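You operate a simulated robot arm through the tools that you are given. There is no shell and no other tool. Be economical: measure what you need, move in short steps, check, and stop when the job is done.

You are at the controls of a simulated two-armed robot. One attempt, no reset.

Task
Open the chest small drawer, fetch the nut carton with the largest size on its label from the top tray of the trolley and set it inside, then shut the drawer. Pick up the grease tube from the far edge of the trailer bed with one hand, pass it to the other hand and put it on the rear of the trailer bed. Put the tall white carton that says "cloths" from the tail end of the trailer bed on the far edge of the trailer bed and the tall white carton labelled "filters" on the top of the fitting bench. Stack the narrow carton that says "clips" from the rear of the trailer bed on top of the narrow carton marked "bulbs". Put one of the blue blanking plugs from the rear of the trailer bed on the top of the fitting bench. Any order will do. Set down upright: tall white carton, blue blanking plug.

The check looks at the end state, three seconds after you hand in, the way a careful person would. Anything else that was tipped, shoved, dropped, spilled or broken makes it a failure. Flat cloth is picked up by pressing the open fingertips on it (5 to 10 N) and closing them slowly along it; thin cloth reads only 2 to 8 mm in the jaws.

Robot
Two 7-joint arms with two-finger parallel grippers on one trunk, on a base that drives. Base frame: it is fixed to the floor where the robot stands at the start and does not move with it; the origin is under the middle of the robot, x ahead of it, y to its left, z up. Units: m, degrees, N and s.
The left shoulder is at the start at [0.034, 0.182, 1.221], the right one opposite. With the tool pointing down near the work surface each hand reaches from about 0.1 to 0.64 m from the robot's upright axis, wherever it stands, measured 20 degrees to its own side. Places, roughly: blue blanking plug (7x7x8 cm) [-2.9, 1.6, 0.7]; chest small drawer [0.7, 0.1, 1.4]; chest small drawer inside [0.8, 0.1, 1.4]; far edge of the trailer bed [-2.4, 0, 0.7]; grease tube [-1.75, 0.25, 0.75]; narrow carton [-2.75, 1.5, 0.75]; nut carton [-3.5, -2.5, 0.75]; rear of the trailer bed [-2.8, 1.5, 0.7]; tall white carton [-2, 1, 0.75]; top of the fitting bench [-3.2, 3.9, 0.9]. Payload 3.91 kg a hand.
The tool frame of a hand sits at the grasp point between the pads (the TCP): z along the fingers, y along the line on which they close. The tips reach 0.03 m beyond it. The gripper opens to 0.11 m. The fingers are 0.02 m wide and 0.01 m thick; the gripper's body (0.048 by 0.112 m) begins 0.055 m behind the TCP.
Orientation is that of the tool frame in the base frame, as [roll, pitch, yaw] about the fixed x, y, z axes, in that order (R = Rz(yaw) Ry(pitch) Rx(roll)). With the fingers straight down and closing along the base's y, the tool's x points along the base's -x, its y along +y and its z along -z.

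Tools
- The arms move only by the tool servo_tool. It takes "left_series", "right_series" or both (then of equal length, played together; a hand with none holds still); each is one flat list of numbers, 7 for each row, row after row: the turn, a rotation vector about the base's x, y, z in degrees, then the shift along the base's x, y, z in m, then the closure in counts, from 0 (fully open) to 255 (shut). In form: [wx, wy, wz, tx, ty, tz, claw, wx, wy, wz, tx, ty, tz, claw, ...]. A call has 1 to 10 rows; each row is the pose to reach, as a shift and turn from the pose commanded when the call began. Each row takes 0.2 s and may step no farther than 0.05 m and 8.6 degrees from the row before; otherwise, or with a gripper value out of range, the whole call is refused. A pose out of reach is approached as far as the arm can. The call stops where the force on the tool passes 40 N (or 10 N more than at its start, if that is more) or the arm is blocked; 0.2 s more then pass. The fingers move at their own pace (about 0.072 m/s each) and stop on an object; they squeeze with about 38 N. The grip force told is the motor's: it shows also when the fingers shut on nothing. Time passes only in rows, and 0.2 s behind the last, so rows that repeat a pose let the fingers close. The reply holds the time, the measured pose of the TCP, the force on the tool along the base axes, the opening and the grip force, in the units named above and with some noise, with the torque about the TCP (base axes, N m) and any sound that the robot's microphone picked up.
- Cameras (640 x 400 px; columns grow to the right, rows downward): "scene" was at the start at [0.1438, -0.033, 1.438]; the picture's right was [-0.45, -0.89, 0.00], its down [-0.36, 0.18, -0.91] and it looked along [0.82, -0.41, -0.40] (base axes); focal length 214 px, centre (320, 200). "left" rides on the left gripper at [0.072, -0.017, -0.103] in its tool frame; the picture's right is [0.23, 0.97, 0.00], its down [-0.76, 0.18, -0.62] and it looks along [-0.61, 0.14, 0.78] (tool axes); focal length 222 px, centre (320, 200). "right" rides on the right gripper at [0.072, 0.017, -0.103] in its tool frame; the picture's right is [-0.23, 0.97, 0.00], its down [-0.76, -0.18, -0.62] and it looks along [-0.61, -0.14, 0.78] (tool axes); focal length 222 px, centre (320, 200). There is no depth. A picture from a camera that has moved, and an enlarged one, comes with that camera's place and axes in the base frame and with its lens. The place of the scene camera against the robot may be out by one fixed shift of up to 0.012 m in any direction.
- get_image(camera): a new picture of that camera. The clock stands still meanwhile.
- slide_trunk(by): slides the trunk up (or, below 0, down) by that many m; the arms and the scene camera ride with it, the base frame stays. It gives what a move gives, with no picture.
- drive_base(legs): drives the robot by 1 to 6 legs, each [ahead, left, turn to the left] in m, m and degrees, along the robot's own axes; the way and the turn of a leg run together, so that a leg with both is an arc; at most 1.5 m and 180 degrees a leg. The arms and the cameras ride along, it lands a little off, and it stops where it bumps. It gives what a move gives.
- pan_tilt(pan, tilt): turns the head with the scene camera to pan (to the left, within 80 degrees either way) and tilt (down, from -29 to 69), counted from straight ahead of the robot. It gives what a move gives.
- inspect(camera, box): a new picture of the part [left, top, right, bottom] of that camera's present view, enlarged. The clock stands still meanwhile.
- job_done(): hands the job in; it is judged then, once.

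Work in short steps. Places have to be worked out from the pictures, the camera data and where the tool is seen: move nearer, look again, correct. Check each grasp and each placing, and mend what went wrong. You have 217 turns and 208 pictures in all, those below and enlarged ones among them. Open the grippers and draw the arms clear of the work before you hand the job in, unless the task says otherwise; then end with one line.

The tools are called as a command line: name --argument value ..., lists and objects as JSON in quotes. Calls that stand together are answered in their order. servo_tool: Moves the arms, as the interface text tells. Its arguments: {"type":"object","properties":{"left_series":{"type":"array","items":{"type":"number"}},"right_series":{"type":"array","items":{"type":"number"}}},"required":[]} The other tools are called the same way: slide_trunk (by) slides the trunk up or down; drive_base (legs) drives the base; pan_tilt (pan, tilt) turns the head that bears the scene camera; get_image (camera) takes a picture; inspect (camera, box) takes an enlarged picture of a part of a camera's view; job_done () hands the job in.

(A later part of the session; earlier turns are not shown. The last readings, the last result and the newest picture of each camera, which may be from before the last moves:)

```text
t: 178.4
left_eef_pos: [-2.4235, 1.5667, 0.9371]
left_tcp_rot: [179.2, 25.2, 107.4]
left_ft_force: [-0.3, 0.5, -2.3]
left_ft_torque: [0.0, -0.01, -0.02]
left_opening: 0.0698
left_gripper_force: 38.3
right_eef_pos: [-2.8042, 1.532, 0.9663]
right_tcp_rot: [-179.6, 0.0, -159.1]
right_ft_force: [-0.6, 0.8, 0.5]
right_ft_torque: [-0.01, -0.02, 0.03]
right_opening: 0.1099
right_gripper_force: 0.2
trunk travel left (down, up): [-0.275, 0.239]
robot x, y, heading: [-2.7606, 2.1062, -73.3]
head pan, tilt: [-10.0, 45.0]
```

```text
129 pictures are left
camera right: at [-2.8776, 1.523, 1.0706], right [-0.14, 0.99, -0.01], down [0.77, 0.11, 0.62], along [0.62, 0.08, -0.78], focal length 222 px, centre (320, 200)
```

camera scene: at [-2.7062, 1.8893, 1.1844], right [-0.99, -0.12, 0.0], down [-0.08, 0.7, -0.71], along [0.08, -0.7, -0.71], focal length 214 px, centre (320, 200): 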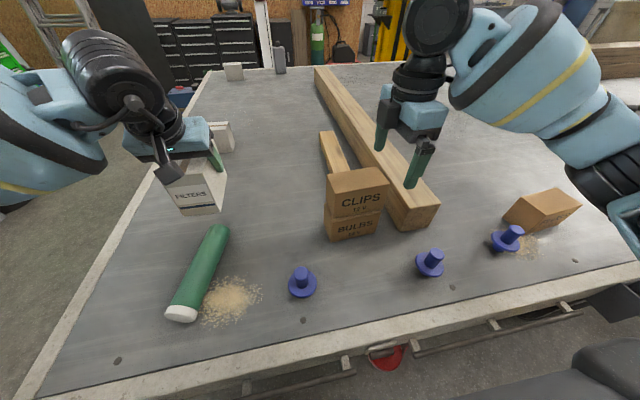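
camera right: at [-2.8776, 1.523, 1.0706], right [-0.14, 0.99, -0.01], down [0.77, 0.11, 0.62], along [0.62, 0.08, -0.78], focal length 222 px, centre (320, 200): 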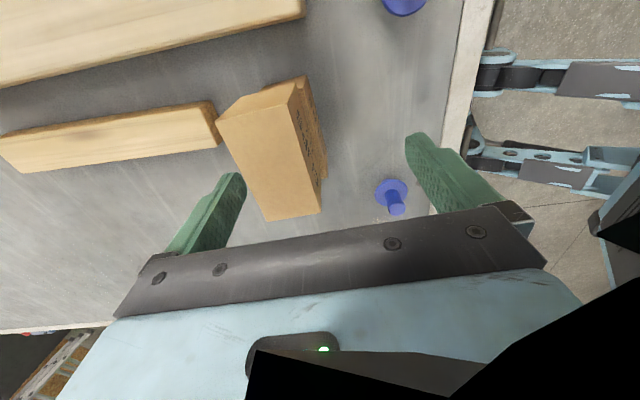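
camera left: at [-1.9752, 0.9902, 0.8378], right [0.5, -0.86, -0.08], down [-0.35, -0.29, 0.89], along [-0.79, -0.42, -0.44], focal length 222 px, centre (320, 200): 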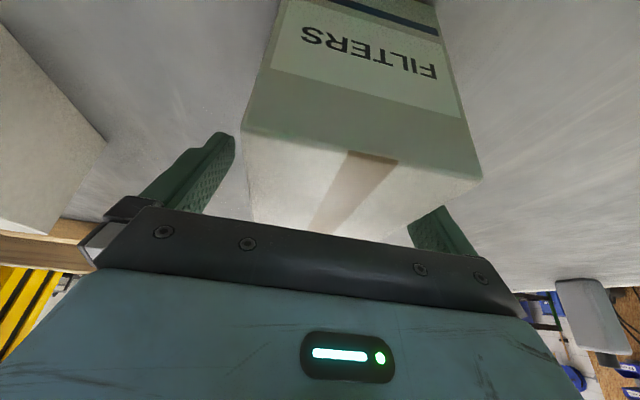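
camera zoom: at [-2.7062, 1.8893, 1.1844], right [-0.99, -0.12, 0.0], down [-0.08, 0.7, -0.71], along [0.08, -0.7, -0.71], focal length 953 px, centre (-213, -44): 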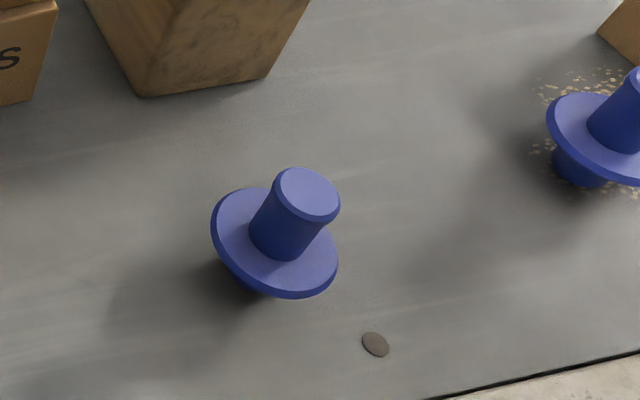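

P2's stem (∅≈3 cm, top z≈0.77, flange ≈0.725) is at (−2.932, 1.612). I move above it.

servo_tool --right_series '[0, 0, 0, -0.04, 0.025, 0, 0, 0, 0, 0, -0.08, 0.05, 0, 0, 0, 0, 0, -0.128, 0.08, 0, 0, 0, 0, 0, -0.128, 0.08, -0.04, 0, 0, 0, 0, -0.128, 0.08, -0.07, 0]'

get_image --camera "right"

inspect --camera "scene" --box '[360, 150, 520, 290]'

```text
refused: row 3 steps farther than a row can; nothing moved
```

```text
128 pictures are left
camera right: at [-2.8776, 1.523, 1.0706], right [-0.14, 0.99, -0.01], down [0.77, 0.11, 0.62], along [0.62, 0.08, -0.78], focal length 222 px, centre (320, 200)
```

right: 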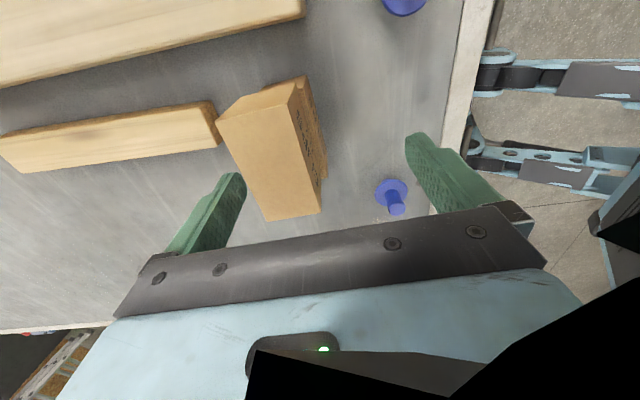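

```text
2.86 times, centred on (440, 220) of scene
camera zoom: at [-2.7062, 1.8893, 1.1844], right [-0.99, -0.12, 0.0], down [-0.08, 0.7, -0.71], along [0.08, -0.7, -0.71], focal length 613 px, centre (-23, 143)
```

zoom: 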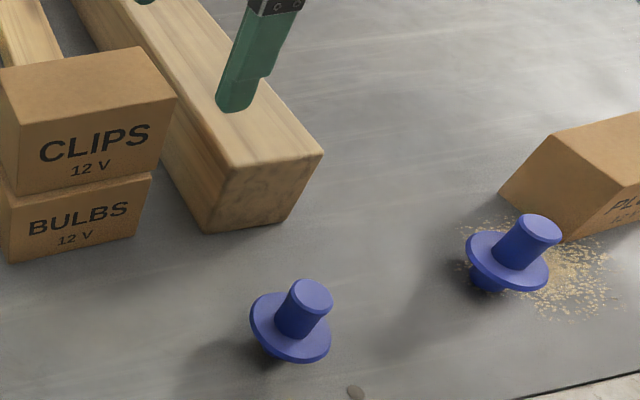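

A step was too long; I resend with shorter steps.

servo_tool --right_series '[0, 0, 0, -0.032, 0.02, 0, 0, 0, 0, 0, -0.064, 0.04, 0, 0, 0, 0, 0, -0.096, 0.06, 0, 0, 0, 0, 0, -0.128, 0.08, 0, 0, 0, 0, 0, -0.128, 0.08, -0.04, 0, 0, 0, 0, -0.128, 0.08, -0.07, 0]'

get_image --camera "right"

inspect --camera "scene" --box '[360, 150, 520, 290]'

```text
t: 179.8
left_eef_pos: [-2.4242, 1.567, 0.9362]
left_tcp_rot: [179.1, 25.4, 107.3]
left_ft_force: [-0.3, -0.3, -2.5]
left_ft_torque: [-0.01, -0.04, -0.01]
left_opening: 0.0697
left_gripper_force: 37.4
right_eef_pos: [-2.9325, 1.6103, 0.8964]
right_tcp_rot: [-179.6, -0.2, -159.1]
right_ft_force: [-0.1, 0.8, -0.1]
right_ft_torque: [0.0, -0.02, -0.01]
right_opening: 0.11
right_gripper_force: 0.1
trunk travel left (down, up): [-0.275, 0.239]
robot x, y, heading: [-2.7581, 2.106, -73.5]
head pan, tilt: [-10.0, 45.0]
```

```text
126 pictures are left
camera right: at [-3.006, 1.602, 0.9999], right [-0.14, 0.99, -0.01], down [0.77, 0.11, 0.62], along [0.62, 0.08, -0.78], focal length 222 px, centre (320, 200)
```

right: 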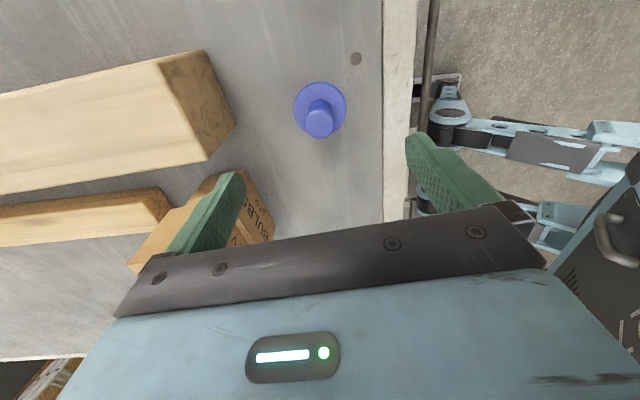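

```text
2.86 times, centred on (440, 220) of scene
camera zoom: at [-2.7058, 1.8893, 1.1844], right [-0.99, -0.12, 0.0], down [-0.08, 0.7, -0.71], along [0.08, -0.7, -0.71], focal length 613 px, centre (-23, 143)
```

zoom: 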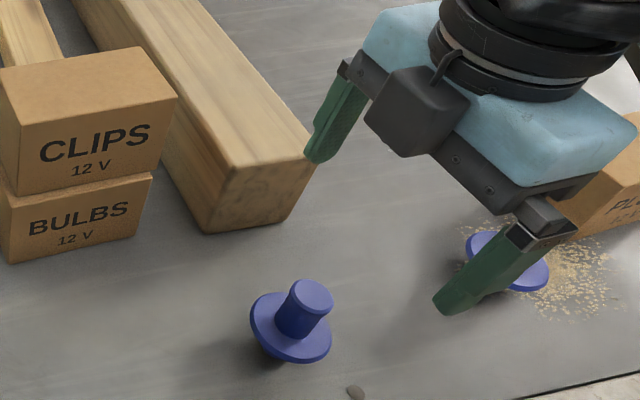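

Stem is under the hand at (−2.926, 1.612). I descend to 0.763 and close.

servo_tool --right_series '[0, 0, 0, 0.006, 0.001, -0.045, 0, 0, 0, 0, 0.006, 0.001, -0.09, 0, 0, 0, 0, 0.006, 0.001, -0.12, 0, 0, 0, 0, 0.006, 0.001, -0.134, 0, 0, 0, 0, 0.006, 0.001, -0.134, 90, 0, 0, 0, 0.006, 0.001, -0.134, 170, 0, 0, 0, 0.006, 0.001, -0.134, 255, 0, 0, 0, 0.006, 0.001, -0.134, 255]'

get_image --camera "right"

```text
t: 181.6
left_eef_pos: [-2.4232, 1.5669, 0.9365]
left_tcp_rot: [179.2, 25.3, 107.2]
left_ft_force: [-1.2, -1.1, -2.1]
left_ft_torque: [-0.01, -0.03, -0.03]
left_opening: 0.0699
left_gripper_force: 37.9
right_eef_pos: [-2.9265, 1.61, 0.761]
right_tcp_rot: [-179.7, 0.0, -159.1]
right_ft_force: [-0.9, -0.6, -0.2]
right_ft_torque: [0.0, 0.04, 0.01]
right_opening: 0.061
right_gripper_force: 38.4
trunk travel left (down, up): [-0.275, 0.239]
robot x, y, heading: [-2.7556, 2.1094, -73.4]
head pan, tilt: [-10.0, 45.0]
```

```text
124 pictures are left
camera right: at [-3.0012, 1.6011, 0.8659], right [-0.14, 0.99, -0.01], down [0.77, 0.11, 0.62], along [0.62, 0.08, -0.78], focal length 222 px, centre (320, 200)
```

right: 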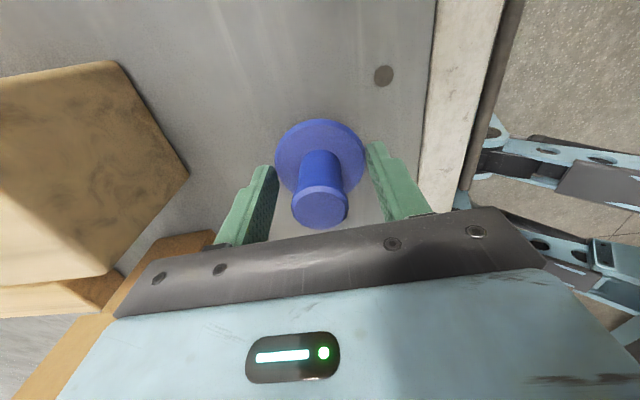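

The fingertips caught the flange (61 mm). I reopen, rise 1 cm and close on the stem instead.

servo_tool --right_series '[0, 0, 0, 0, 0, 0, 100, 0, 0, 0, 0, 0, 0, 80, 0, 0, 0, 0, 0, 0.01, 80, 0, 0, 0, 0, 0, 0.011, 80, 0, 0, 0, 0, 0, 0.011, 170, 0, 0, 0, 0, 0, 0.011, 255, 0, 0, 0, 0, 0, 0.011, 255, 0, 0, 0, 0, 0, 0.011, 255]'

get_image --camera "right"

```text
t: 183.4
left_eef_pos: [-2.4236, 1.5652, 0.9359]
left_tcp_rot: [179.1, 25.3, 107.3]
left_ft_force: [0.2, -0.5, -1.7]
left_ft_torque: [0.02, 0.0, 0.0]
left_opening: 0.0699
left_gripper_force: 37.5
right_eef_pos: [-2.9284, 1.6115, 0.7717]
right_tcp_rot: [-179.6, -0.1, -159.0]
right_ft_force: [-0.1, -0.6, 1.0]
right_ft_torque: [-0.06, 0.03, -0.01]
right_opening: 0.0282
right_gripper_force: 37.9
trunk travel left (down, up): [-0.275, 0.239]
robot x, y, heading: [-2.7556, 2.1095, -73.4]
head pan, tilt: [-10.0, 45.0]
```

```text
123 pictures are left
camera right: at [-3.0012, 1.6027, 0.8762], right [-0.14, 0.99, -0.01], down [0.77, 0.11, 0.62], along [0.62, 0.08, -0.78], focal length 222 px, centre (320, 200)
```

right: 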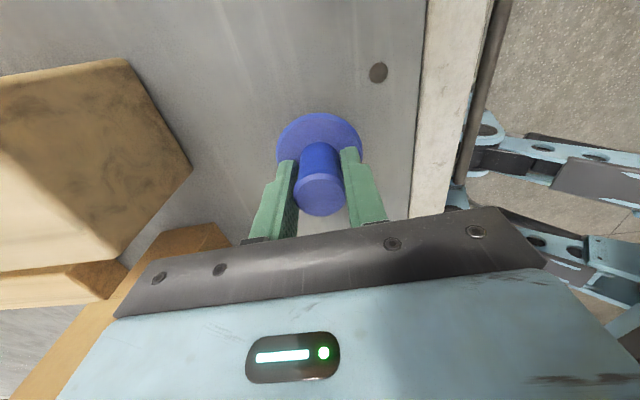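

Stem gripped (28 mm). I lift, raise the trunk, and back away from the trailer.

servo_tool --right_series '[0, 0, 0, 0, 0, 0.03, 255, 0, 0, 0, 0, 0, 0.07, 255, 0, 0, 0, 0, 0, 0.11, 255, 0, 0, 0, 0, 0, 0.15, 255]'

slide_trunk --by 0.2

get_image --camera "scene"

drive_base --legs '[[-0.55, 0, 0]]'

pan_tilt --pan -80 --tilt 15

get_image --camera "scene"

```text
t: 184.4
left_eef_pos: [-2.4229, 1.5659, 0.9368]
left_tcp_rot: [179.1, 25.3, 107.3]
left_ft_force: [-0.5, -0.2, -2.0]
left_ft_torque: [-0.04, 0.01, -0.01]
left_opening: 0.0698
left_gripper_force: 38.1
right_eef_pos: [-2.927, 1.6108, 0.924]
right_tcp_rot: [-179.7, -0.1, -159.0]
right_ft_force: [0.2, 0.3, -1.6]
right_ft_torque: [0.01, -0.01, 0.0]
right_opening: 0.0284
right_gripper_force: 37.9
trunk travel left (down, up): [-0.275, 0.239]
robot x, y, heading: [-2.7572, 2.1051, -73.3]
head pan, tilt: [-10.0, 45.0]
```

```text
t: 186.6
left_eef_pos: [-2.4231, 1.5661, 1.135]
left_tcp_rot: [179.2, 25.3, 107.3]
left_ft_force: [1.0, -1.0, -2.8]
left_ft_torque: [-0.01, -0.01, 0.0]
left_opening: 0.07
left_gripper_force: 37.6
right_eef_pos: [-2.9284, 1.611, 1.1209]
right_tcp_rot: [-179.8, 0.0, -159.0]
right_ft_force: [0.3, 0.1, -1.3]
right_ft_torque: [-0.02, 0.0, 0.02]
right_opening: 0.0283
right_gripper_force: 37.7
trunk travel left (down, up): [-0.475, 0.039]
robot x, y, heading: [-2.7593, 2.108, -73.4]
head pan, tilt: [-10.0, 45.0]
```

```text
122 pictures are left
camera scene: at [-2.7314, 1.9757, 1.4053], right [-0.99, -0.12, 0.0], down [-0.08, 0.7, -0.71], along [0.08, -0.7, -0.71], focal length 214 px, centre (320, 200)
```

scene: 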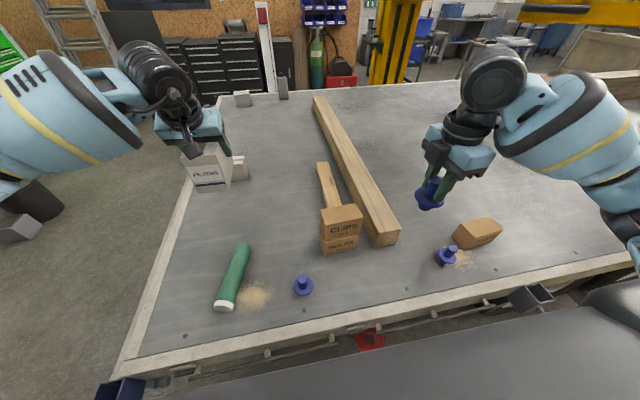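

```text
t: 189.7
left_eef_pos: [-2.5792, 2.0896, 1.1356]
left_tcp_rot: [179.1, 25.3, 107.5]
left_ft_force: [0.3, 0.9, -1.8]
left_ft_torque: [-0.02, 0.03, 0.05]
left_opening: 0.0696
left_gripper_force: 37.9
right_eef_pos: [-3.0831, 2.1335, 1.1222]
right_tcp_rot: [-179.7, -0.1, -158.8]
right_ft_force: [0.2, -0.9, -0.8]
right_ft_torque: [0.0, 0.0, -0.03]
right_opening: 0.0285
right_gripper_force: 37.5
trunk travel left (down, up): [-0.475, 0.039]
robot x, y, heading: [-2.9154, 2.6298, -73.2]
head pan, tilt: [-10.0, 45.0]
```

```text
t: 191.1
left_eef_pos: [-2.5782, 2.0889, 1.137]
left_tcp_rot: [179.1, 25.3, 107.4]
left_ft_force: [0.3, -0.2, -2.0]
left_ft_torque: [0.01, 0.03, -0.02]
left_opening: 0.0699
left_gripper_force: 37.9
right_eef_pos: [-3.0826, 2.1326, 1.1216]
right_tcp_rot: [-179.6, -0.1, -158.8]
right_ft_force: [0.2, -0.4, -1.3]
right_ft_torque: [-0.02, 0.0, 0.01]
right_opening: 0.0282
right_gripper_force: 38.3
trunk travel left (down, up): [-0.475, 0.039]
robot x, y, heading: [-2.9143, 2.6281, -73.0]
head pan, tilt: [-80.0, 15.0]
```

```text
121 pictures are left
camera scene: at [-2.9806, 2.536, 1.4523], right [-0.45, 0.89, 0.0], down [0.23, 0.12, -0.97], along [-0.86, -0.44, -0.26], focal length 214 px, centre (320, 200)
```

scene: 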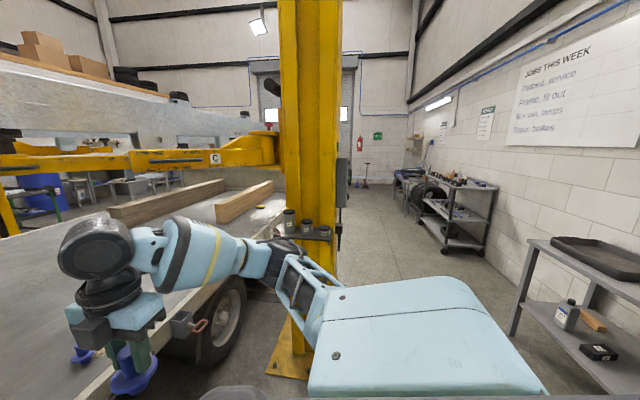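

The fitting bench should be behind me. I turn 178° to face it.

drive_base --legs '[[0, 0, 178]]'

pan_tilt --pan 0 --tilt 25

get_image --camera "scene"

```text
t: 198.9
left_eef_pos: [-3.2601, 3.1633, 1.1357]
left_tcp_rot: [179.1, 25.2, -71.8]
left_ft_force: [0.7, 0.8, -3.2]
left_ft_torque: [0.01, -0.02, -0.01]
left_opening: 0.0698
left_gripper_force: 38.1
right_eef_pos: [-2.754, 3.1266, 1.1215]
right_tcp_rot: [-179.6, -0.1, 22.0]
right_ft_force: [0.9, 0.8, -0.8]
right_ft_torque: [0.01, 0.01, 0.03]
right_opening: 0.0286
right_gripper_force: 38.0
trunk travel left (down, up): [-0.475, 0.039]
robot x, y, heading: [-2.9134, 2.6314, 107.6]
head pan, tilt: [-80.0, 15.0]
```

```text
t: 200.4
left_eef_pos: [-3.2592, 3.1624, 1.1367]
left_tcp_rot: [179.1, 25.3, -71.7]
left_ft_force: [0.9, 0.3, -1.5]
left_ft_torque: [-0.01, -0.01, 0.0]
left_opening: 0.0697
left_gripper_force: 37.5
right_eef_pos: [-2.7547, 3.1262, 1.1212]
right_tcp_rot: [-179.6, -0.1, 22.0]
right_ft_force: [0.1, -0.5, -1.3]
right_ft_torque: [0.01, 0.01, 0.03]
right_opening: 0.0286
right_gripper_force: 38.2
trunk travel left (down, up): [-0.475, 0.039]
robot x, y, heading: [-2.9146, 2.63, 107.4]
head pan, tilt: [0.0, 25.0]
```

```text
120 pictures are left
camera scene: at [-2.9614, 2.7832, 1.4361], right [0.95, 0.3, 0.0], down [0.13, -0.4, -0.91], along [-0.27, 0.86, -0.42], focal length 214 px, centre (320, 200)
```

scene: 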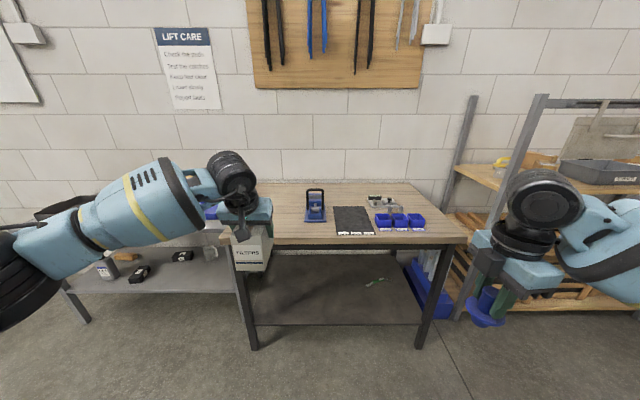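

The wooden-topped bench with blue stand, mat and bins is ahead; front edge ≈0.9 m. FILTERS goes to ≈(−3.425, 3.547), plug to ≈(−3.25, 3.545). I drive 0.46 m ahead.

drive_base --legs '[[0.46, 0, 2]]'

pan_tilt --pan 5 --tilt 45

get_image --camera "scene"

```text
t: 203.2
left_eef_pos: [-3.4417, 3.5776, 1.1368]
left_tcp_rot: [179.1, 25.3, -68.5]
left_ft_force: [0.5, 0.2, -2.5]
left_ft_torque: [-0.01, 0.0, 0.0]
left_opening: 0.0695
left_gripper_force: 38.0
right_eef_pos: [-2.9343, 3.5708, 1.1226]
right_tcp_rot: [-179.5, -0.1, 25.2]
right_ft_force: [-0.5, 0.3, -0.7]
right_ft_torque: [-0.01, 0.01, 0.0]
right_opening: 0.0284
right_gripper_force: 38.1
trunk travel left (down, up): [-0.475, 0.039]
robot x, y, heading: [-3.0683, 3.0639, 110.8]
head pan, tilt: [0.0, 25.0]
```

```text
t: 204.0
left_eef_pos: [-3.4421, 3.5782, 1.1357]
left_tcp_rot: [179.1, 25.3, -68.4]
left_ft_force: [0.1, -0.4, -1.6]
left_ft_torque: [0.01, 0.0, 0.0]
left_opening: 0.0697
left_gripper_force: 37.9
right_eef_pos: [-2.934, 3.5687, 1.1214]
right_tcp_rot: [-179.6, -0.1, 25.2]
right_ft_force: [-0.3, 0.1, -0.4]
right_ft_torque: [0.02, -0.01, -0.02]
right_opening: 0.0282
right_gripper_force: 38.2
trunk travel left (down, up): [-0.475, 0.039]
robot x, y, heading: [-3.0658, 3.0618, 110.9]
head pan, tilt: [5.0, 45.0]
```

```text
119 pictures are left
camera scene: at [-3.1244, 3.2029, 1.4056], right [0.9, 0.44, 0.0], down [0.31, -0.64, -0.71], along [-0.31, 0.64, -0.71], focal length 214 px, centre (320, 200)
```

scene: 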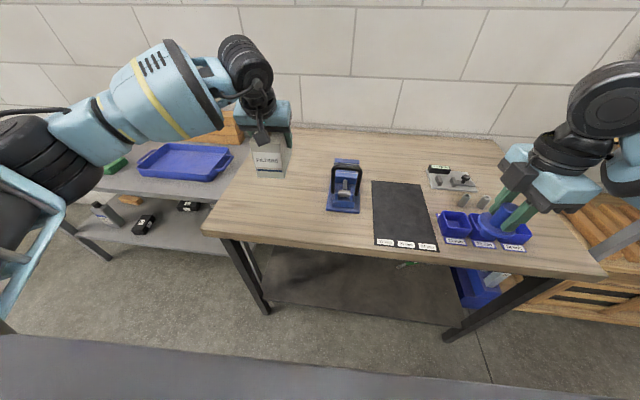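

FILTERS is right over free space left of the blue stand (~0.12 m in from the edge). I lower it toward the bench top (expected TCP z≈0.985).

servo_tool --left_series '[0, 0, 0, -0.006, 0.015, -0.04, 255, 0, 0, 0, -0.006, 0.018, -0.08, 255, 0, 0, 0, -0.006, 0.018, -0.11, 255, 0, 0, 0, -0.006, 0.018, -0.125, 255, 0, 0, 0, -0.006, 0.018, -0.135, 255]'

inspect --camera "scene" --box '[200, 60, 400, 260]'

```text
t: 205.2
left_eef_pos: [-3.4501, 3.5968, 1.0003]
left_tcp_rot: [179.1, 25.2, -68.4]
left_ft_force: [0.0, -0.1, -1.6]
left_ft_torque: [0.02, 0.02, 0.02]
left_opening: 0.07
left_gripper_force: 38.4
right_eef_pos: [-2.9347, 3.5701, 1.123]
right_tcp_rot: [-179.6, -0.1, 25.2]
right_ft_force: [-0.1, 0.3, 0.0]
right_ft_torque: [0.03, 0.02, -0.01]
right_opening: 0.028
right_gripper_force: 38.2
trunk travel left (down, up): [-0.475, 0.039]
robot x, y, heading: [-3.0678, 3.0657, 110.8]
head pan, tilt: [5.0, 45.0]
```

```text
2.00 times, centred on (300, 160) of scene
camera zoom: at [-3.1245, 3.2031, 1.4055], right [0.9, 0.44, 0.0], down [0.31, -0.64, -0.71], along [-0.31, 0.64, -0.71], focal length 429 px, centre (360, 280)
```

zoom: 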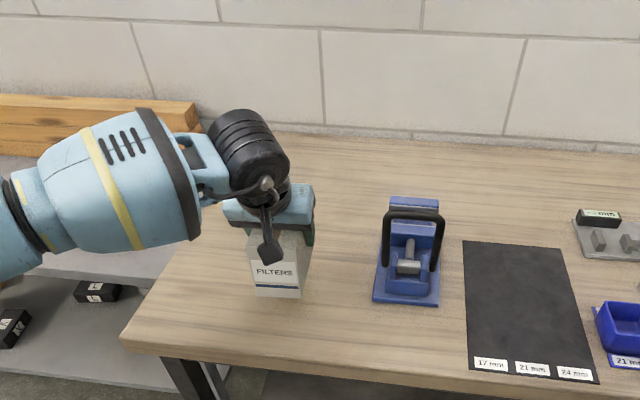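

Close to the surface; I lower in small steps until contact.

servo_tool --left_series '[0, 0, 0, 0, 0, -0.006, 255, 0, 0, 0, 0, 0, -0.012, 255, 0, 0, 0, 0, 0, -0.018, 255, 0, 0, 0, 0, 0, -0.024, 255, 0, 0, 0, 0, 0, -0.03, 255]'

```text
t: 206.4
left_eef_pos: [-3.4484, 3.5952, 0.9704]
left_tcp_rot: [179.1, 25.3, -68.4]
left_ft_force: [0.1, 0.9, -2.0]
left_ft_torque: [0.0, 0.01, 0.01]
left_opening: 0.0699
left_gripper_force: 37.9
right_eef_pos: [-2.9339, 3.5696, 1.1223]
right_tcp_rot: [-179.6, -0.1, 25.2]
right_ft_force: [0.7, 0.0, -1.6]
right_ft_torque: [-0.02, 0.0, -0.02]
right_opening: 0.0285
right_gripper_force: 38.2
trunk travel left (down, up): [-0.475, 0.039]
robot x, y, heading: [-3.0672, 3.0628, 110.9]
head pan, tilt: [5.0, 45.0]
```

servo_tool --left_series '[0, 0, 0, 0, 0, -0.006, 255, 0, 0, 0, 0, 0, -0.012, 255, 0, 0, 0, 0, 0, -0.018, 255, 0, 0, 0, 0, 0, -0.024, 255, 0, 0, 0, 0, 0, -0.03, 255, 0, 0, 0, 0, 0, -0.036, 255]'

```text
t: 207.7
left_eef_pos: [-3.4488, 3.5993, 0.9532]
left_tcp_rot: [179.8, 26.8, -68.1]
left_ft_force: [0.0, -7.8, 22.9]
left_ft_torque: [-0.79, -0.81, -0.27]
left_opening: 0.0697
left_gripper_force: 38.1
right_eef_pos: [-2.9351, 3.5678, 1.1223]
right_tcp_rot: [-179.5, -0.1, 25.2]
right_ft_force: [0.1, 0.3, -0.7]
right_ft_torque: [-0.01, 0.02, -0.03]
right_opening: 0.0283
right_gripper_force: 38.3
trunk travel left (down, up): [-0.475, 0.039]
robot x, y, heading: [-3.0676, 3.0642, 111.0]
head pan, tilt: [5.0, 45.0]
stopped in row 6 (left hand): the force on the tool passed its limit at 44 N (the readings are from after the stop); the commanded pose is now the measured one
```

Contact (bench ≈0.868). I relieve, open and retreat along the tool axis.

servo_tool --left_series '[0, 0, 0, 0, 0, 0.004, 255, 0, 0, 0, 0, 0, 0.004, 180, 0, 0, 0, 0, 0, 0.004, 80, 0, 0, 0, 0, 0, 0.004, 0, 0, 0, 0, 0, 0, 0.004, 0, 0, 0, 0, 0.006, -0.016, 0.038, 0, 0, 0, 0, 0.012, -0.032, 0.075, 0, 0, 0, 0, 0.02, -0.05, 0.115, 0]'

get_image --camera "scene"

```text
t: 209.5
left_eef_pos: [-3.43, 3.5477, 1.0662]
left_tcp_rot: [179.5, 26.4, -68.1]
left_ft_force: [0.2, 0.1, -0.9]
left_ft_torque: [0.02, -0.01, 0.01]
left_opening: 0.1099
left_gripper_force: 0.1
right_eef_pos: [-2.935, 3.5693, 1.1222]
right_tcp_rot: [-179.6, -0.1, 25.2]
right_ft_force: [-0.2, 0.6, -0.9]
right_ft_torque: [0.02, -0.02, 0.0]
right_opening: 0.0281
right_gripper_force: 38.2
trunk travel left (down, up): [-0.475, 0.039]
robot x, y, heading: [-3.0677, 3.0614, 110.8]
head pan, tilt: [5.0, 45.0]
```

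```text
117 pictures are left
camera scene: at [-3.124, 3.2021, 1.4057], right [0.9, 0.44, 0.0], down [0.31, -0.64, -0.71], along [-0.31, 0.64, -0.71], focal length 214 px, centre (320, 200)
```

scene: 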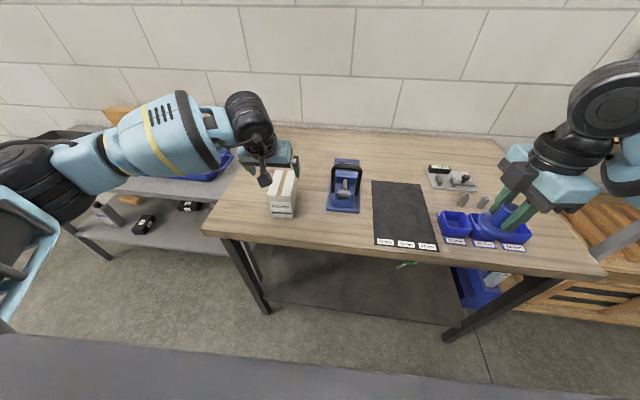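

FILTERS stands upright on the bench. Plug spot: between FILTERS and the blue stand near (−3.335, 3.59). I pull the left hand back first while raising the right.

servo_tool --left_series '[0, 0, 0, -0.004, -0.044, 0.016, 0, 0, 0, 0, -0.008, -0.088, 0.032, 0, 0, 0, 0, -0.012, -0.132, 0.048, 0, 0, 0, 0, -0.016, -0.176, 0.064, 0, 0, 0, 0, -0.02, -0.22, 0.08, 0]' --right_series '[0, 0, 0, 0, 0, 0.015, 255, 0, 0, 0, 0, 0, 0.03, 255, 0, 0, 0, 0, 0, 0.045, 255, 0, 0, 0, 0, 0, 0.06, 255, 0, 0, 0, 0, 0, 0.06, 255]'

servo_tool --right_series '[0, 0, 0, -0.044, 0.0, 0, 255, 0, 0, 0, -0.088, 0.0, 0, 255, 0, 0, 0, -0.132, 0.0, 0, 255, 0, 0, 0, -0.176, 0.0, 0, 255, 0, 0, 0, -0.22, 0.0, 0, 255, 0, 0, 0, -0.264, 0.005, 0, 255, 0, 0, 0, -0.308, 0.01, 0, 255, 0, 0, 0, -0.352, 0.015, 0, 255, 0, 0, 0, -0.4, 0.02, 0, 255]'

get_image --camera "scene"

get_image --camera "right"

```text
t: 210.7
left_eef_pos: [-3.4482, 3.3298, 1.1441]
left_tcp_rot: [179.4, 26.2, -68.2]
left_ft_force: [0.1, 0.7, 0.2]
left_ft_torque: [0.0, 0.02, 0.01]
left_opening: 0.1098
left_gripper_force: 0.1
right_eef_pos: [-2.9341, 3.5694, 1.1814]
right_tcp_rot: [-179.6, -0.1, 25.2]
right_ft_force: [0.1, -0.4, -1.5]
right_ft_torque: [0.0, -0.04, -0.03]
right_opening: 0.0283
right_gripper_force: 37.4
trunk travel left (down, up): [-0.475, 0.039]
robot x, y, heading: [-3.0678, 3.0667, 110.9]
head pan, tilt: [5.0, 45.0]
```

```text
t: 212.9
left_eef_pos: [-3.4465, 3.332, 1.1424]
left_tcp_rot: [179.4, 26.0, -68.2]
left_ft_force: [0.4, 0.1, 0.1]
left_ft_torque: [-0.05, 0.0, 0.01]
left_opening: 0.1102
left_gripper_force: 0.0
right_eef_pos: [-3.301, 3.6108, 1.1739]
right_tcp_rot: [179.6, 0.3, 22.6]
right_ft_force: [1.1, 0.7, -1.1]
right_ft_torque: [-0.01, 0.03, -0.01]
right_opening: 0.0283
right_gripper_force: 37.7
right hand out of reach, approached as far as the arm can: row 9
trunk travel left (down, up): [-0.475, 0.039]
robot x, y, heading: [-3.064, 3.0642, 111.1]
head pan, tilt: [5.0, 45.0]
stopped in row 9 (right hand): the arm was blocked; the commanded pose is now the measured one
```

```text
116 pictures are left
camera scene: at [-3.1227, 3.205, 1.4053], right [0.9, 0.44, 0.0], down [0.31, -0.64, -0.71], along [-0.31, 0.64, -0.71], focal length 214 px, centre (320, 200)
```

scene: 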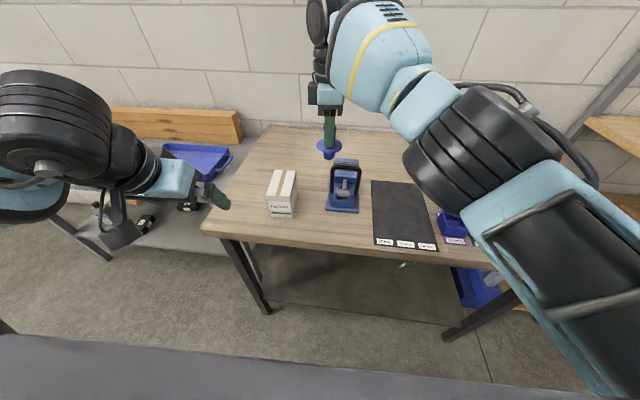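

```text
115 pictures are left
camera right: at [-3.2262, 3.6245, 1.2784], right [0.17, -0.99, 0.01], down [-0.77, -0.12, 0.62], along [-0.61, -0.11, -0.78], focal length 222 px, centre (320, 200)
```

right: 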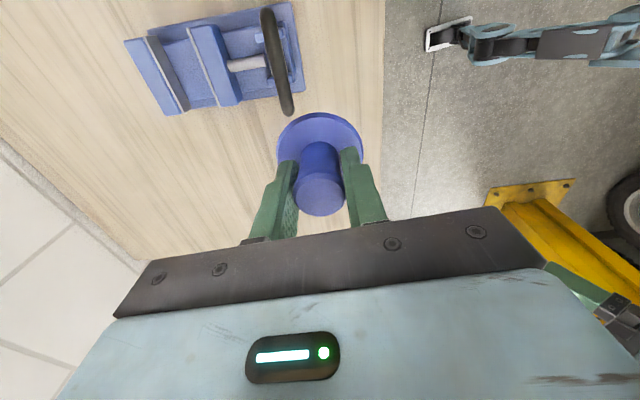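

The right arm reached its limit; I drive the base 4 cm left to bring the plug over the spot.

drive_base --legs '[[0, 0.045, 0]]'

get_image --camera "right"

```text
t: 214.0
left_eef_pos: [-3.4893, 3.3146, 1.143]
left_tcp_rot: [179.5, 26.1, -68.0]
left_ft_force: [-1.1, 0.1, 1.2]
left_ft_torque: [-0.02, 0.02, 0.01]
left_opening: 0.11
left_gripper_force: 0.0
right_eef_pos: [-3.3441, 3.5927, 1.1749]
right_tcp_rot: [179.6, -0.1, 22.6]
right_ft_force: [1.0, -0.5, -1.8]
right_ft_torque: [0.02, 0.04, -0.02]
right_opening: 0.0283
right_gripper_force: 37.8
trunk travel left (down, up): [-0.475, 0.039]
robot x, y, heading: [-3.1117, 3.0474, 111.0]
head pan, tilt: [5.0, 45.0]
```

```text
114 pictures are left
camera right: at [-3.2702, 3.606, 1.2796], right [0.17, -0.99, 0.01], down [-0.77, -0.13, 0.62], along [-0.61, -0.11, -0.78], focal length 222 px, centre (320, 200)
```

right: 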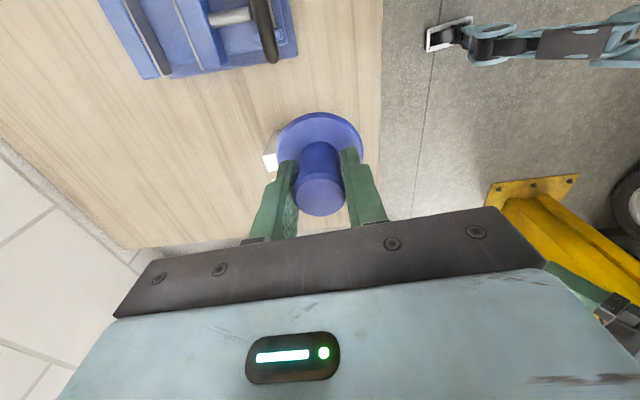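

Landing spot has ~2.5 cm margins to FILTERS and the stand. I nudge 1 cm toward the front edge and descend to just above the bench.

servo_tool --right_series '[0, 0, 0, 0.003, -0.01, -0.04, 255, 0, 0, 0, 0.003, -0.01, -0.08, 255, 0, 0, 0, 0.003, -0.01, -0.12, 255, 0, 0, 0, 0.003, -0.01, -0.16, 255, 0, 0, 0, 0.003, -0.01, -0.19, 255, 0, 0, 0, 0.003, -0.01, -0.205, 255]'

inspect --camera "scene" --box '[220, 100, 420, 260]'

```text
t: 215.4
left_eef_pos: [-3.4893, 3.316, 1.1421]
left_tcp_rot: [179.5, 26.1, -68.2]
left_ft_force: [1.1, 0.0, 0.7]
left_ft_torque: [0.02, 0.0, -0.02]
left_opening: 0.1098
left_gripper_force: 0.0
right_eef_pos: [-3.341, 3.5832, 0.9722]
right_tcp_rot: [179.6, 0.0, 22.6]
right_ft_force: [-0.3, -0.3, -0.8]
right_ft_torque: [0.02, 0.01, -0.02]
right_opening: 0.0283
right_gripper_force: 37.8
trunk travel left (down, up): [-0.475, 0.039]
robot x, y, heading: [-3.1059, 3.0487, 110.9]
head pan, tilt: [5.0, 45.0]
```

```text
2.50 times, centred on (320, 180) of scene
camera zoom: at [-3.166, 3.1868, 1.4055], right [0.9, 0.44, 0.0], down [0.31, -0.64, -0.71], along [-0.31, 0.64, -0.71], focal length 536 px, centre (320, 250)
```

zoom: 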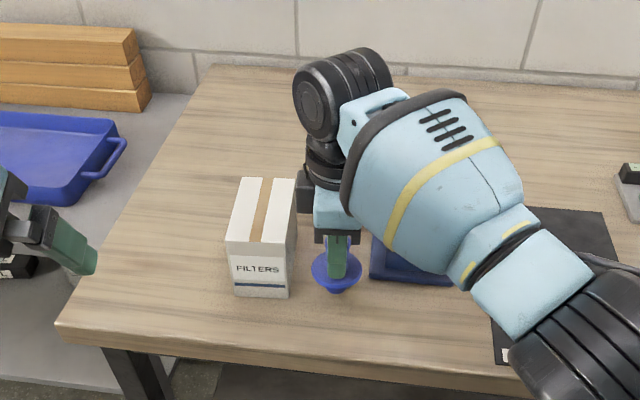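

Clear between them. I lower in small steps to contact.

servo_tool --right_series '[0, 0, 0, 0, 0, -0.006, 255, 0, 0, 0, 0, 0, -0.011, 255, 0, 0, 0, 0, 0, -0.016, 255, 0, 0, 0, 0, 0, -0.02, 255, 0, 0, 0, 0, 0, -0.023, 255]'

```text
t: 216.6
left_eef_pos: [-3.4886, 3.3141, 1.1439]
left_tcp_rot: [179.4, 26.5, -68.2]
left_ft_force: [0.8, -0.3, 0.5]
left_ft_torque: [0.01, 0.02, 0.02]
left_opening: 0.11
left_gripper_force: 0.1
right_eef_pos: [-3.3416, 3.5836, 0.9506]
right_tcp_rot: [179.9, 0.1, 22.7]
right_ft_force: [1.8, 0.6, 16.1]
right_ft_torque: [0.03, -0.22, -0.03]
right_opening: 0.0282
right_gripper_force: 38.2
trunk travel left (down, up): [-0.475, 0.039]
robot x, y, heading: [-3.1081, 3.0468, 111.0]
head pan, tilt: [5.0, 45.0]
```

Contact. I open partly and rise straight.

servo_tool --right_series '[0, 0, 0, 0, 0, 0.002, 220, 0, 0, 0, 0, 0, 0.002, 170, 0, 0, 0, 0, 0, 0.002, 120, 0, 0, 0, 0, 0, 0.002, 120, 0, 0, 0, 0, 0, 0.03, 120, 0, 0, 0, 0, 0, 0.07, 120, 0, 0, 0, 0, 0, 0.12, 120, 0, 0, 0, 0, 0, 0.16, 120]'

get_image --camera "scene"

```text
t: 218.4
left_eef_pos: [-3.4897, 3.3162, 1.1427]
left_tcp_rot: [179.5, 26.3, -68.1]
left_ft_force: [-0.2, 0.8, 0.6]
left_ft_torque: [-0.01, 0.03, 0.03]
left_opening: 0.1099
left_gripper_force: 0.1
right_eef_pos: [-3.3425, 3.583, 1.1071]
right_tcp_rot: [179.6, 0.1, 22.7]
right_ft_force: [-0.2, 0.6, 0.3]
right_ft_torque: [0.01, 0.0, 0.0]
right_opening: 0.0582
right_gripper_force: 0.0
trunk travel left (down, up): [-0.475, 0.039]
robot x, y, heading: [-3.1077, 3.0486, 111.0]
head pan, tilt: [5.0, 45.0]
```

```text
112 pictures are left
camera scene: at [-3.166, 3.1861, 1.4056], right [0.9, 0.44, 0.0], down [0.31, -0.64, -0.71], along [-0.31, 0.64, -0.71], focal length 214 px, centre (320, 200)
```

scene: 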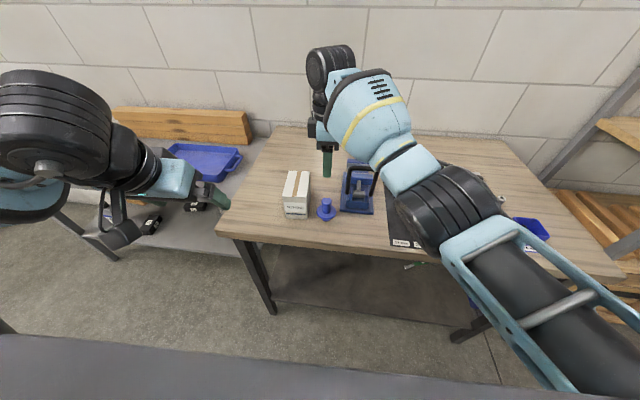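

Plug stands upright on the bench. I tuck the arms and back off, then travel around the tail toward the trolley.

servo_tool --right_series '[0, 0, 0, 0.01, -0.03, 0.02, 120, 0, 0, 0, 0.03, -0.07, 0.03, 120, 0, 0, 0, 0.07, -0.09, 0.03, 120, 0, 0, 0, 0.11, -0.11, 0.03, 120, 0, 0, 0, 0.155, -0.116, 0.03, 60, 0, 0, 0, 0.2, -0.116, 0.03, 0, 0, 0, 0, 0.24, -0.116, 0.03, 0]' --left_series '[0, 0, 0, 0, 0, 0, 0, 3, 1, 0, 0, 0, 0, 0, 6, 2.4, 0, 0, 0, 0, 0, 12, 4.8, 0, 0, 0, 0, 0, 18, 7.2, 0, 0, 0, 0, 0, 22, 8.8, 0, 0, 0, 0, 0, 24, 9.6, 0, 0, 0, 0, 0]'

drive_base --legs '[[-0.35, 0, 0], [0, 0, -90]]'

pan_tilt --pan 0 --tilt 20

get_image --camera "scene"

```text
t: 220.0
left_eef_pos: [-3.5091, 3.3606, 1.1557]
left_tcp_rot: [179.5, 52.1, -68.2]
left_ft_force: [-0.1, 0.3, 0.3]
left_ft_torque: [0.0, -0.01, -0.01]
left_opening: 0.1102
left_gripper_force: 0.1
left hand out of reach, approached as far as the arm can: row 4, 5, 6, 7
right_eef_pos: [-3.1017, 3.4645, 1.1377]
right_tcp_rot: [179.6, 0.0, 22.7]
right_ft_force: [1.8, 0.2, 1.0]
right_ft_torque: [0.04, 0.02, 0.02]
right_opening: 0.1101
right_gripper_force: 0.0
trunk travel left (down, up): [-0.475, 0.039]
robot x, y, heading: [-3.1097, 3.048, 110.5]
head pan, tilt: [5.0, 45.0]
```

```text
t: 226.0
left_eef_pos: [-2.6884, 3.1385, 1.1547]
left_tcp_rot: [179.5, 52.1, -156.0]
left_ft_force: [0.1, 0.3, -0.6]
left_ft_torque: [-0.01, 0.03, 0.0]
left_opening: 0.1102
left_gripper_force: 0.0
right_eef_pos: [-2.5694, 2.7366, 1.1375]
right_tcp_rot: [179.7, 0.1, -65.2]
right_ft_force: [-0.7, 0.4, -0.6]
right_ft_torque: [-0.01, -0.01, 0.02]
right_opening: 0.11
right_gripper_force: 0.0
trunk travel left (down, up): [-0.475, 0.039]
robot x, y, heading: [-2.9886, 2.7309, 22.8]
head pan, tilt: [5.0, 45.0]
```

```text
t: 226.9
left_eef_pos: [-2.689, 3.1387, 1.1553]
left_tcp_rot: [179.5, 52.1, -156.2]
left_ft_force: [0.2, -0.2, -0.1]
left_ft_torque: [0.0, 0.01, 0.01]
left_opening: 0.1101
left_gripper_force: 0.1
right_eef_pos: [-2.5706, 2.7377, 1.1374]
right_tcp_rot: [179.7, 0.1, -65.1]
right_ft_force: [0.0, 0.2, -0.2]
right_ft_torque: [-0.01, -0.02, 0.0]
right_opening: 0.1102
right_gripper_force: 0.1
trunk travel left (down, up): [-0.475, 0.039]
robot x, y, heading: [-2.9892, 2.73, 22.9]
head pan, tilt: [0.0, 20.0]
```

```text
111 pictures are left
camera scene: at [-2.8452, 2.7966, 1.4441], right [0.39, -0.92, 0.0], down [-0.32, -0.13, -0.94], along [0.87, 0.37, -0.34], focal length 214 px, centre (320, 200)
```

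scene: 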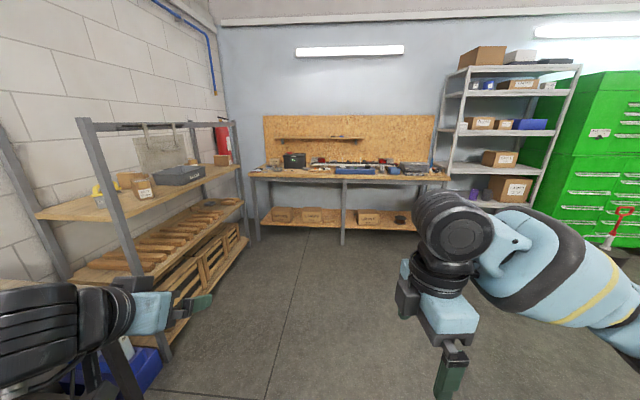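

I tilted the left hand the wrong way; I undo that and pull it in, then strafe right away from the shelf.

servo_tool --left_series '[-2.89, 6.84, 0, 0.004, -0.013, 0, 0, -5.78, 13.68, 0, 0.008, -0.026, 0, 0, -8.67, 20.52, 0, 0.012, -0.04, 0, 0, -11.56, 27.36, 0, 0.016, -0.053, 0, 0, -14.45, 34.2, 0, 0.02, -0.066, 0, 0, -17.34, 41.04, 0, 0.03, -0.08, 0, 0, -20.2, 47.9, 0, 0.039, -0.092, 0, 0]'

drive_base --legs '[[0, -0.3, 0]]'

get_image --camera "scene"

```text
t: 228.5
left_eef_pos: [-2.6506, 3.0449, 1.1546]
left_tcp_rot: [178.7, -0.2, -156.5]
left_ft_force: [0.1, -0.2, 0.4]
left_ft_torque: [0.0, 0.01, -0.03]
left_opening: 0.11
left_gripper_force: 0.0
right_eef_pos: [-2.5712, 2.736, 1.1376]
right_tcp_rot: [179.6, 0.0, -65.2]
right_ft_force: [-1.0, -0.7, 1.2]
right_ft_torque: [0.01, -0.03, -0.01]
right_opening: 0.1101
right_gripper_force: 0.0
trunk travel left (down, up): [-0.475, 0.039]
robot x, y, heading: [-2.9913, 2.7286, 22.8]
head pan, tilt: [0.0, 20.0]
```

```text
t: 231.7
left_eef_pos: [-2.5321, 2.7666, 1.1551]
left_tcp_rot: [178.7, 0.1, -156.8]
left_ft_force: [-0.4, 0.2, 0.2]
left_ft_torque: [0.03, -0.01, 0.01]
left_opening: 0.1101
left_gripper_force: 0.2
right_eef_pos: [-2.4542, 2.457, 1.1375]
right_tcp_rot: [179.6, 0.2, -65.7]
right_ft_force: [0.5, 0.2, -0.2]
right_ft_torque: [0.0, -0.02, 0.02]
right_opening: 0.1101
right_gripper_force: 0.0
trunk travel left (down, up): [-0.475, 0.039]
robot x, y, heading: [-2.87, 2.4515, 22.5]
head pan, tilt: [0.0, 20.0]
```

```text
110 pictures are left
camera scene: at [-2.7287, 2.5183, 1.4442], right [0.38, -0.92, 0.0], down [-0.32, -0.13, -0.94], along [0.87, 0.36, -0.34], focal length 214 px, centre (320, 200)
```

scene: 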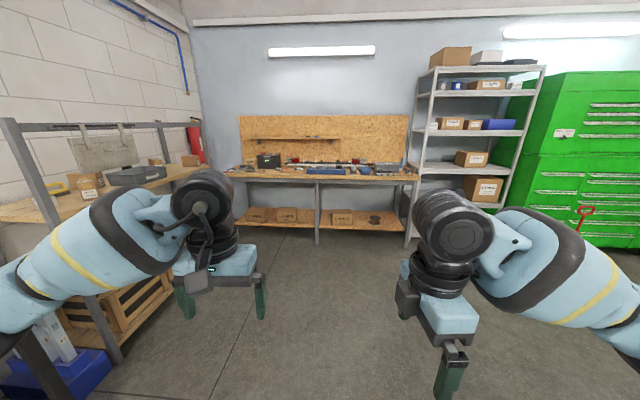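

Clear route: around the tail corner, down the aisle between the stool and chest, then face the trolley. I drive it in stages.

drive_base --legs '[[0.9, -0.25, 0], [0.6, -0.9, 0], [0, 0, -112], [1.1, 0.45, 0]]'

get_image --camera "scene"

```text
t: 254.6
left_eef_pos: [-0.4643, 0.4832, 1.1551]
left_tcp_rot: [178.7, 0.1, 89.9]
left_ft_force: [0.1, -0.6, -0.9]
left_ft_torque: [-0.02, 0.01, 0.0]
left_opening: 0.1103
left_gripper_force: 0.2
right_eef_pos: [-0.7803, 0.534, 1.1372]
right_tcp_rot: [179.6, 0.0, -178.8]
right_ft_force: [0.1, 0.2, 0.6]
right_ft_torque: [0.01, -0.02, 0.04]
right_opening: 0.1101
right_gripper_force: 0.1
trunk travel left (down, up): [-0.475, 0.039]
robot x, y, heading: [-0.6209, 0.9208, -90.6]
head pan, tilt: [0.0, 20.0]
```

```text
109 pictures are left
camera scene: at [-0.6225, 0.7743, 1.4442], right [-1.0, 0.01, 0.0], down [0.0, 0.34, -0.94], along [-0.01, -0.94, -0.34], focal length 214 px, centre (320, 200)
```

scene: 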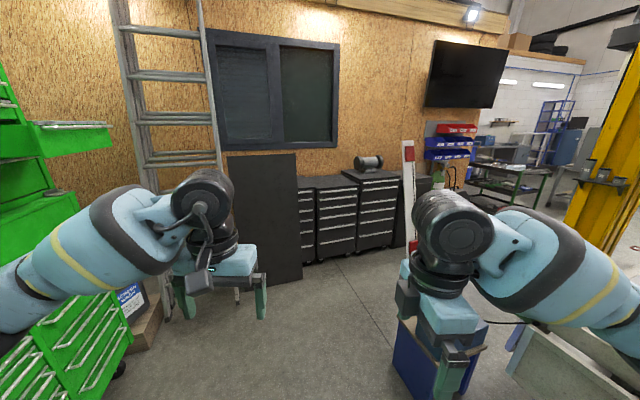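

Open drawer on the left, stool on the right; I go ahead between them and turn toward the trolley.

drive_base --legs '[[1.4, 0.05, 0], [0, 0, -70]]'

get_image --camera "scene"

```text
t: 264.7
left_eef_pos: [-0.9704, -0.7691, 1.1555]
left_tcp_rot: [178.6, 0.1, 17.1]
left_ft_force: [-0.4, -0.3, 0.7]
left_ft_torque: [-0.03, 0.0, 0.03]
left_opening: 0.11
left_gripper_force: 0.1
right_eef_pos: [-1.0145, -0.4534, 1.1377]
right_tcp_rot: [179.6, 0.1, 108.4]
right_ft_force: [-1.2, -0.5, -1.3]
right_ft_torque: [0.0, 0.02, 0.03]
right_opening: 0.1099
right_gripper_force: 0.1
trunk travel left (down, up): [-0.475, 0.039]
robot x, y, heading: [-0.5991, -0.4933, -163.6]
head pan, tilt: [0.0, 20.0]
```

```text
108 pictures are left
camera scene: at [-0.7464, -0.5257, 1.4442], right [-0.28, 0.96, 0.0], down [0.33, 0.1, -0.94], along [-0.9, -0.27, -0.34], focal length 214 px, centre (320, 200)
```

scene: 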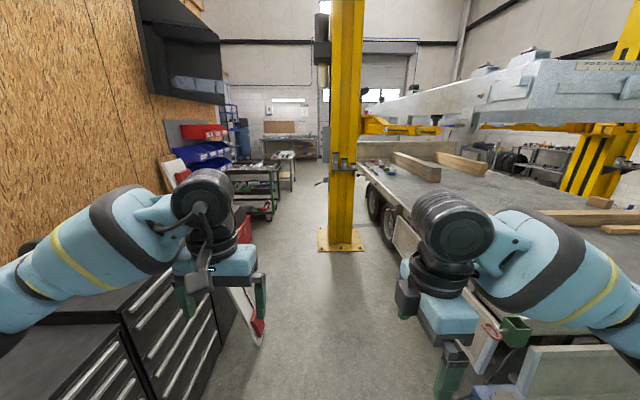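

I follow the corridor between cabinets and trailer.

drive_base --legs '[[1.16, -0.1, 0], [0.4, 0.25, 0]]'

get_image --camera "scene"

```text
t: 273.2
left_eef_pos: [-2.4613, -1.3546, 1.1551]
left_tcp_rot: [178.7, 0.1, 17.0]
left_ft_force: [0.3, -0.1, -0.1]
left_ft_torque: [0.01, 0.03, 0.02]
left_opening: 0.1101
left_gripper_force: 0.1
right_eef_pos: [-2.5047, -1.0397, 1.1365]
right_tcp_rot: [179.6, 0.1, 108.1]
right_ft_force: [-0.4, -0.2, -0.9]
right_ft_torque: [-0.01, -0.02, -0.03]
right_opening: 0.11
right_gripper_force: 0.0
trunk travel left (down, up): [-0.475, 0.039]
robot x, y, heading: [-2.0882, -1.0774, -164.0]
head pan, tilt: [0.0, 20.0]
```

```text
107 pictures are left
camera scene: at [-2.2381, -1.1131, 1.4442], right [-0.28, 0.96, 0.0], down [0.33, 0.1, -0.94], along [-0.9, -0.26, -0.34], focal length 214 px, centre (320, 200)
```

scene: 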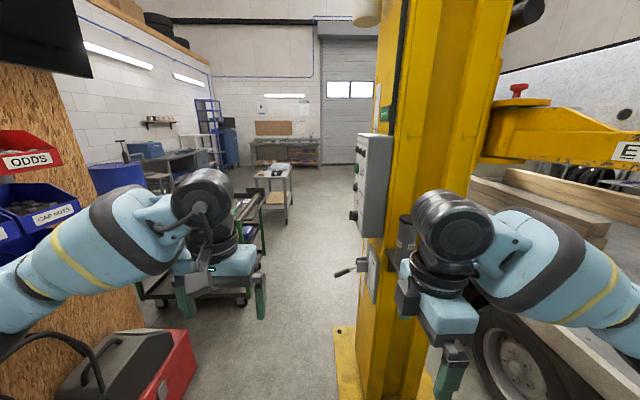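

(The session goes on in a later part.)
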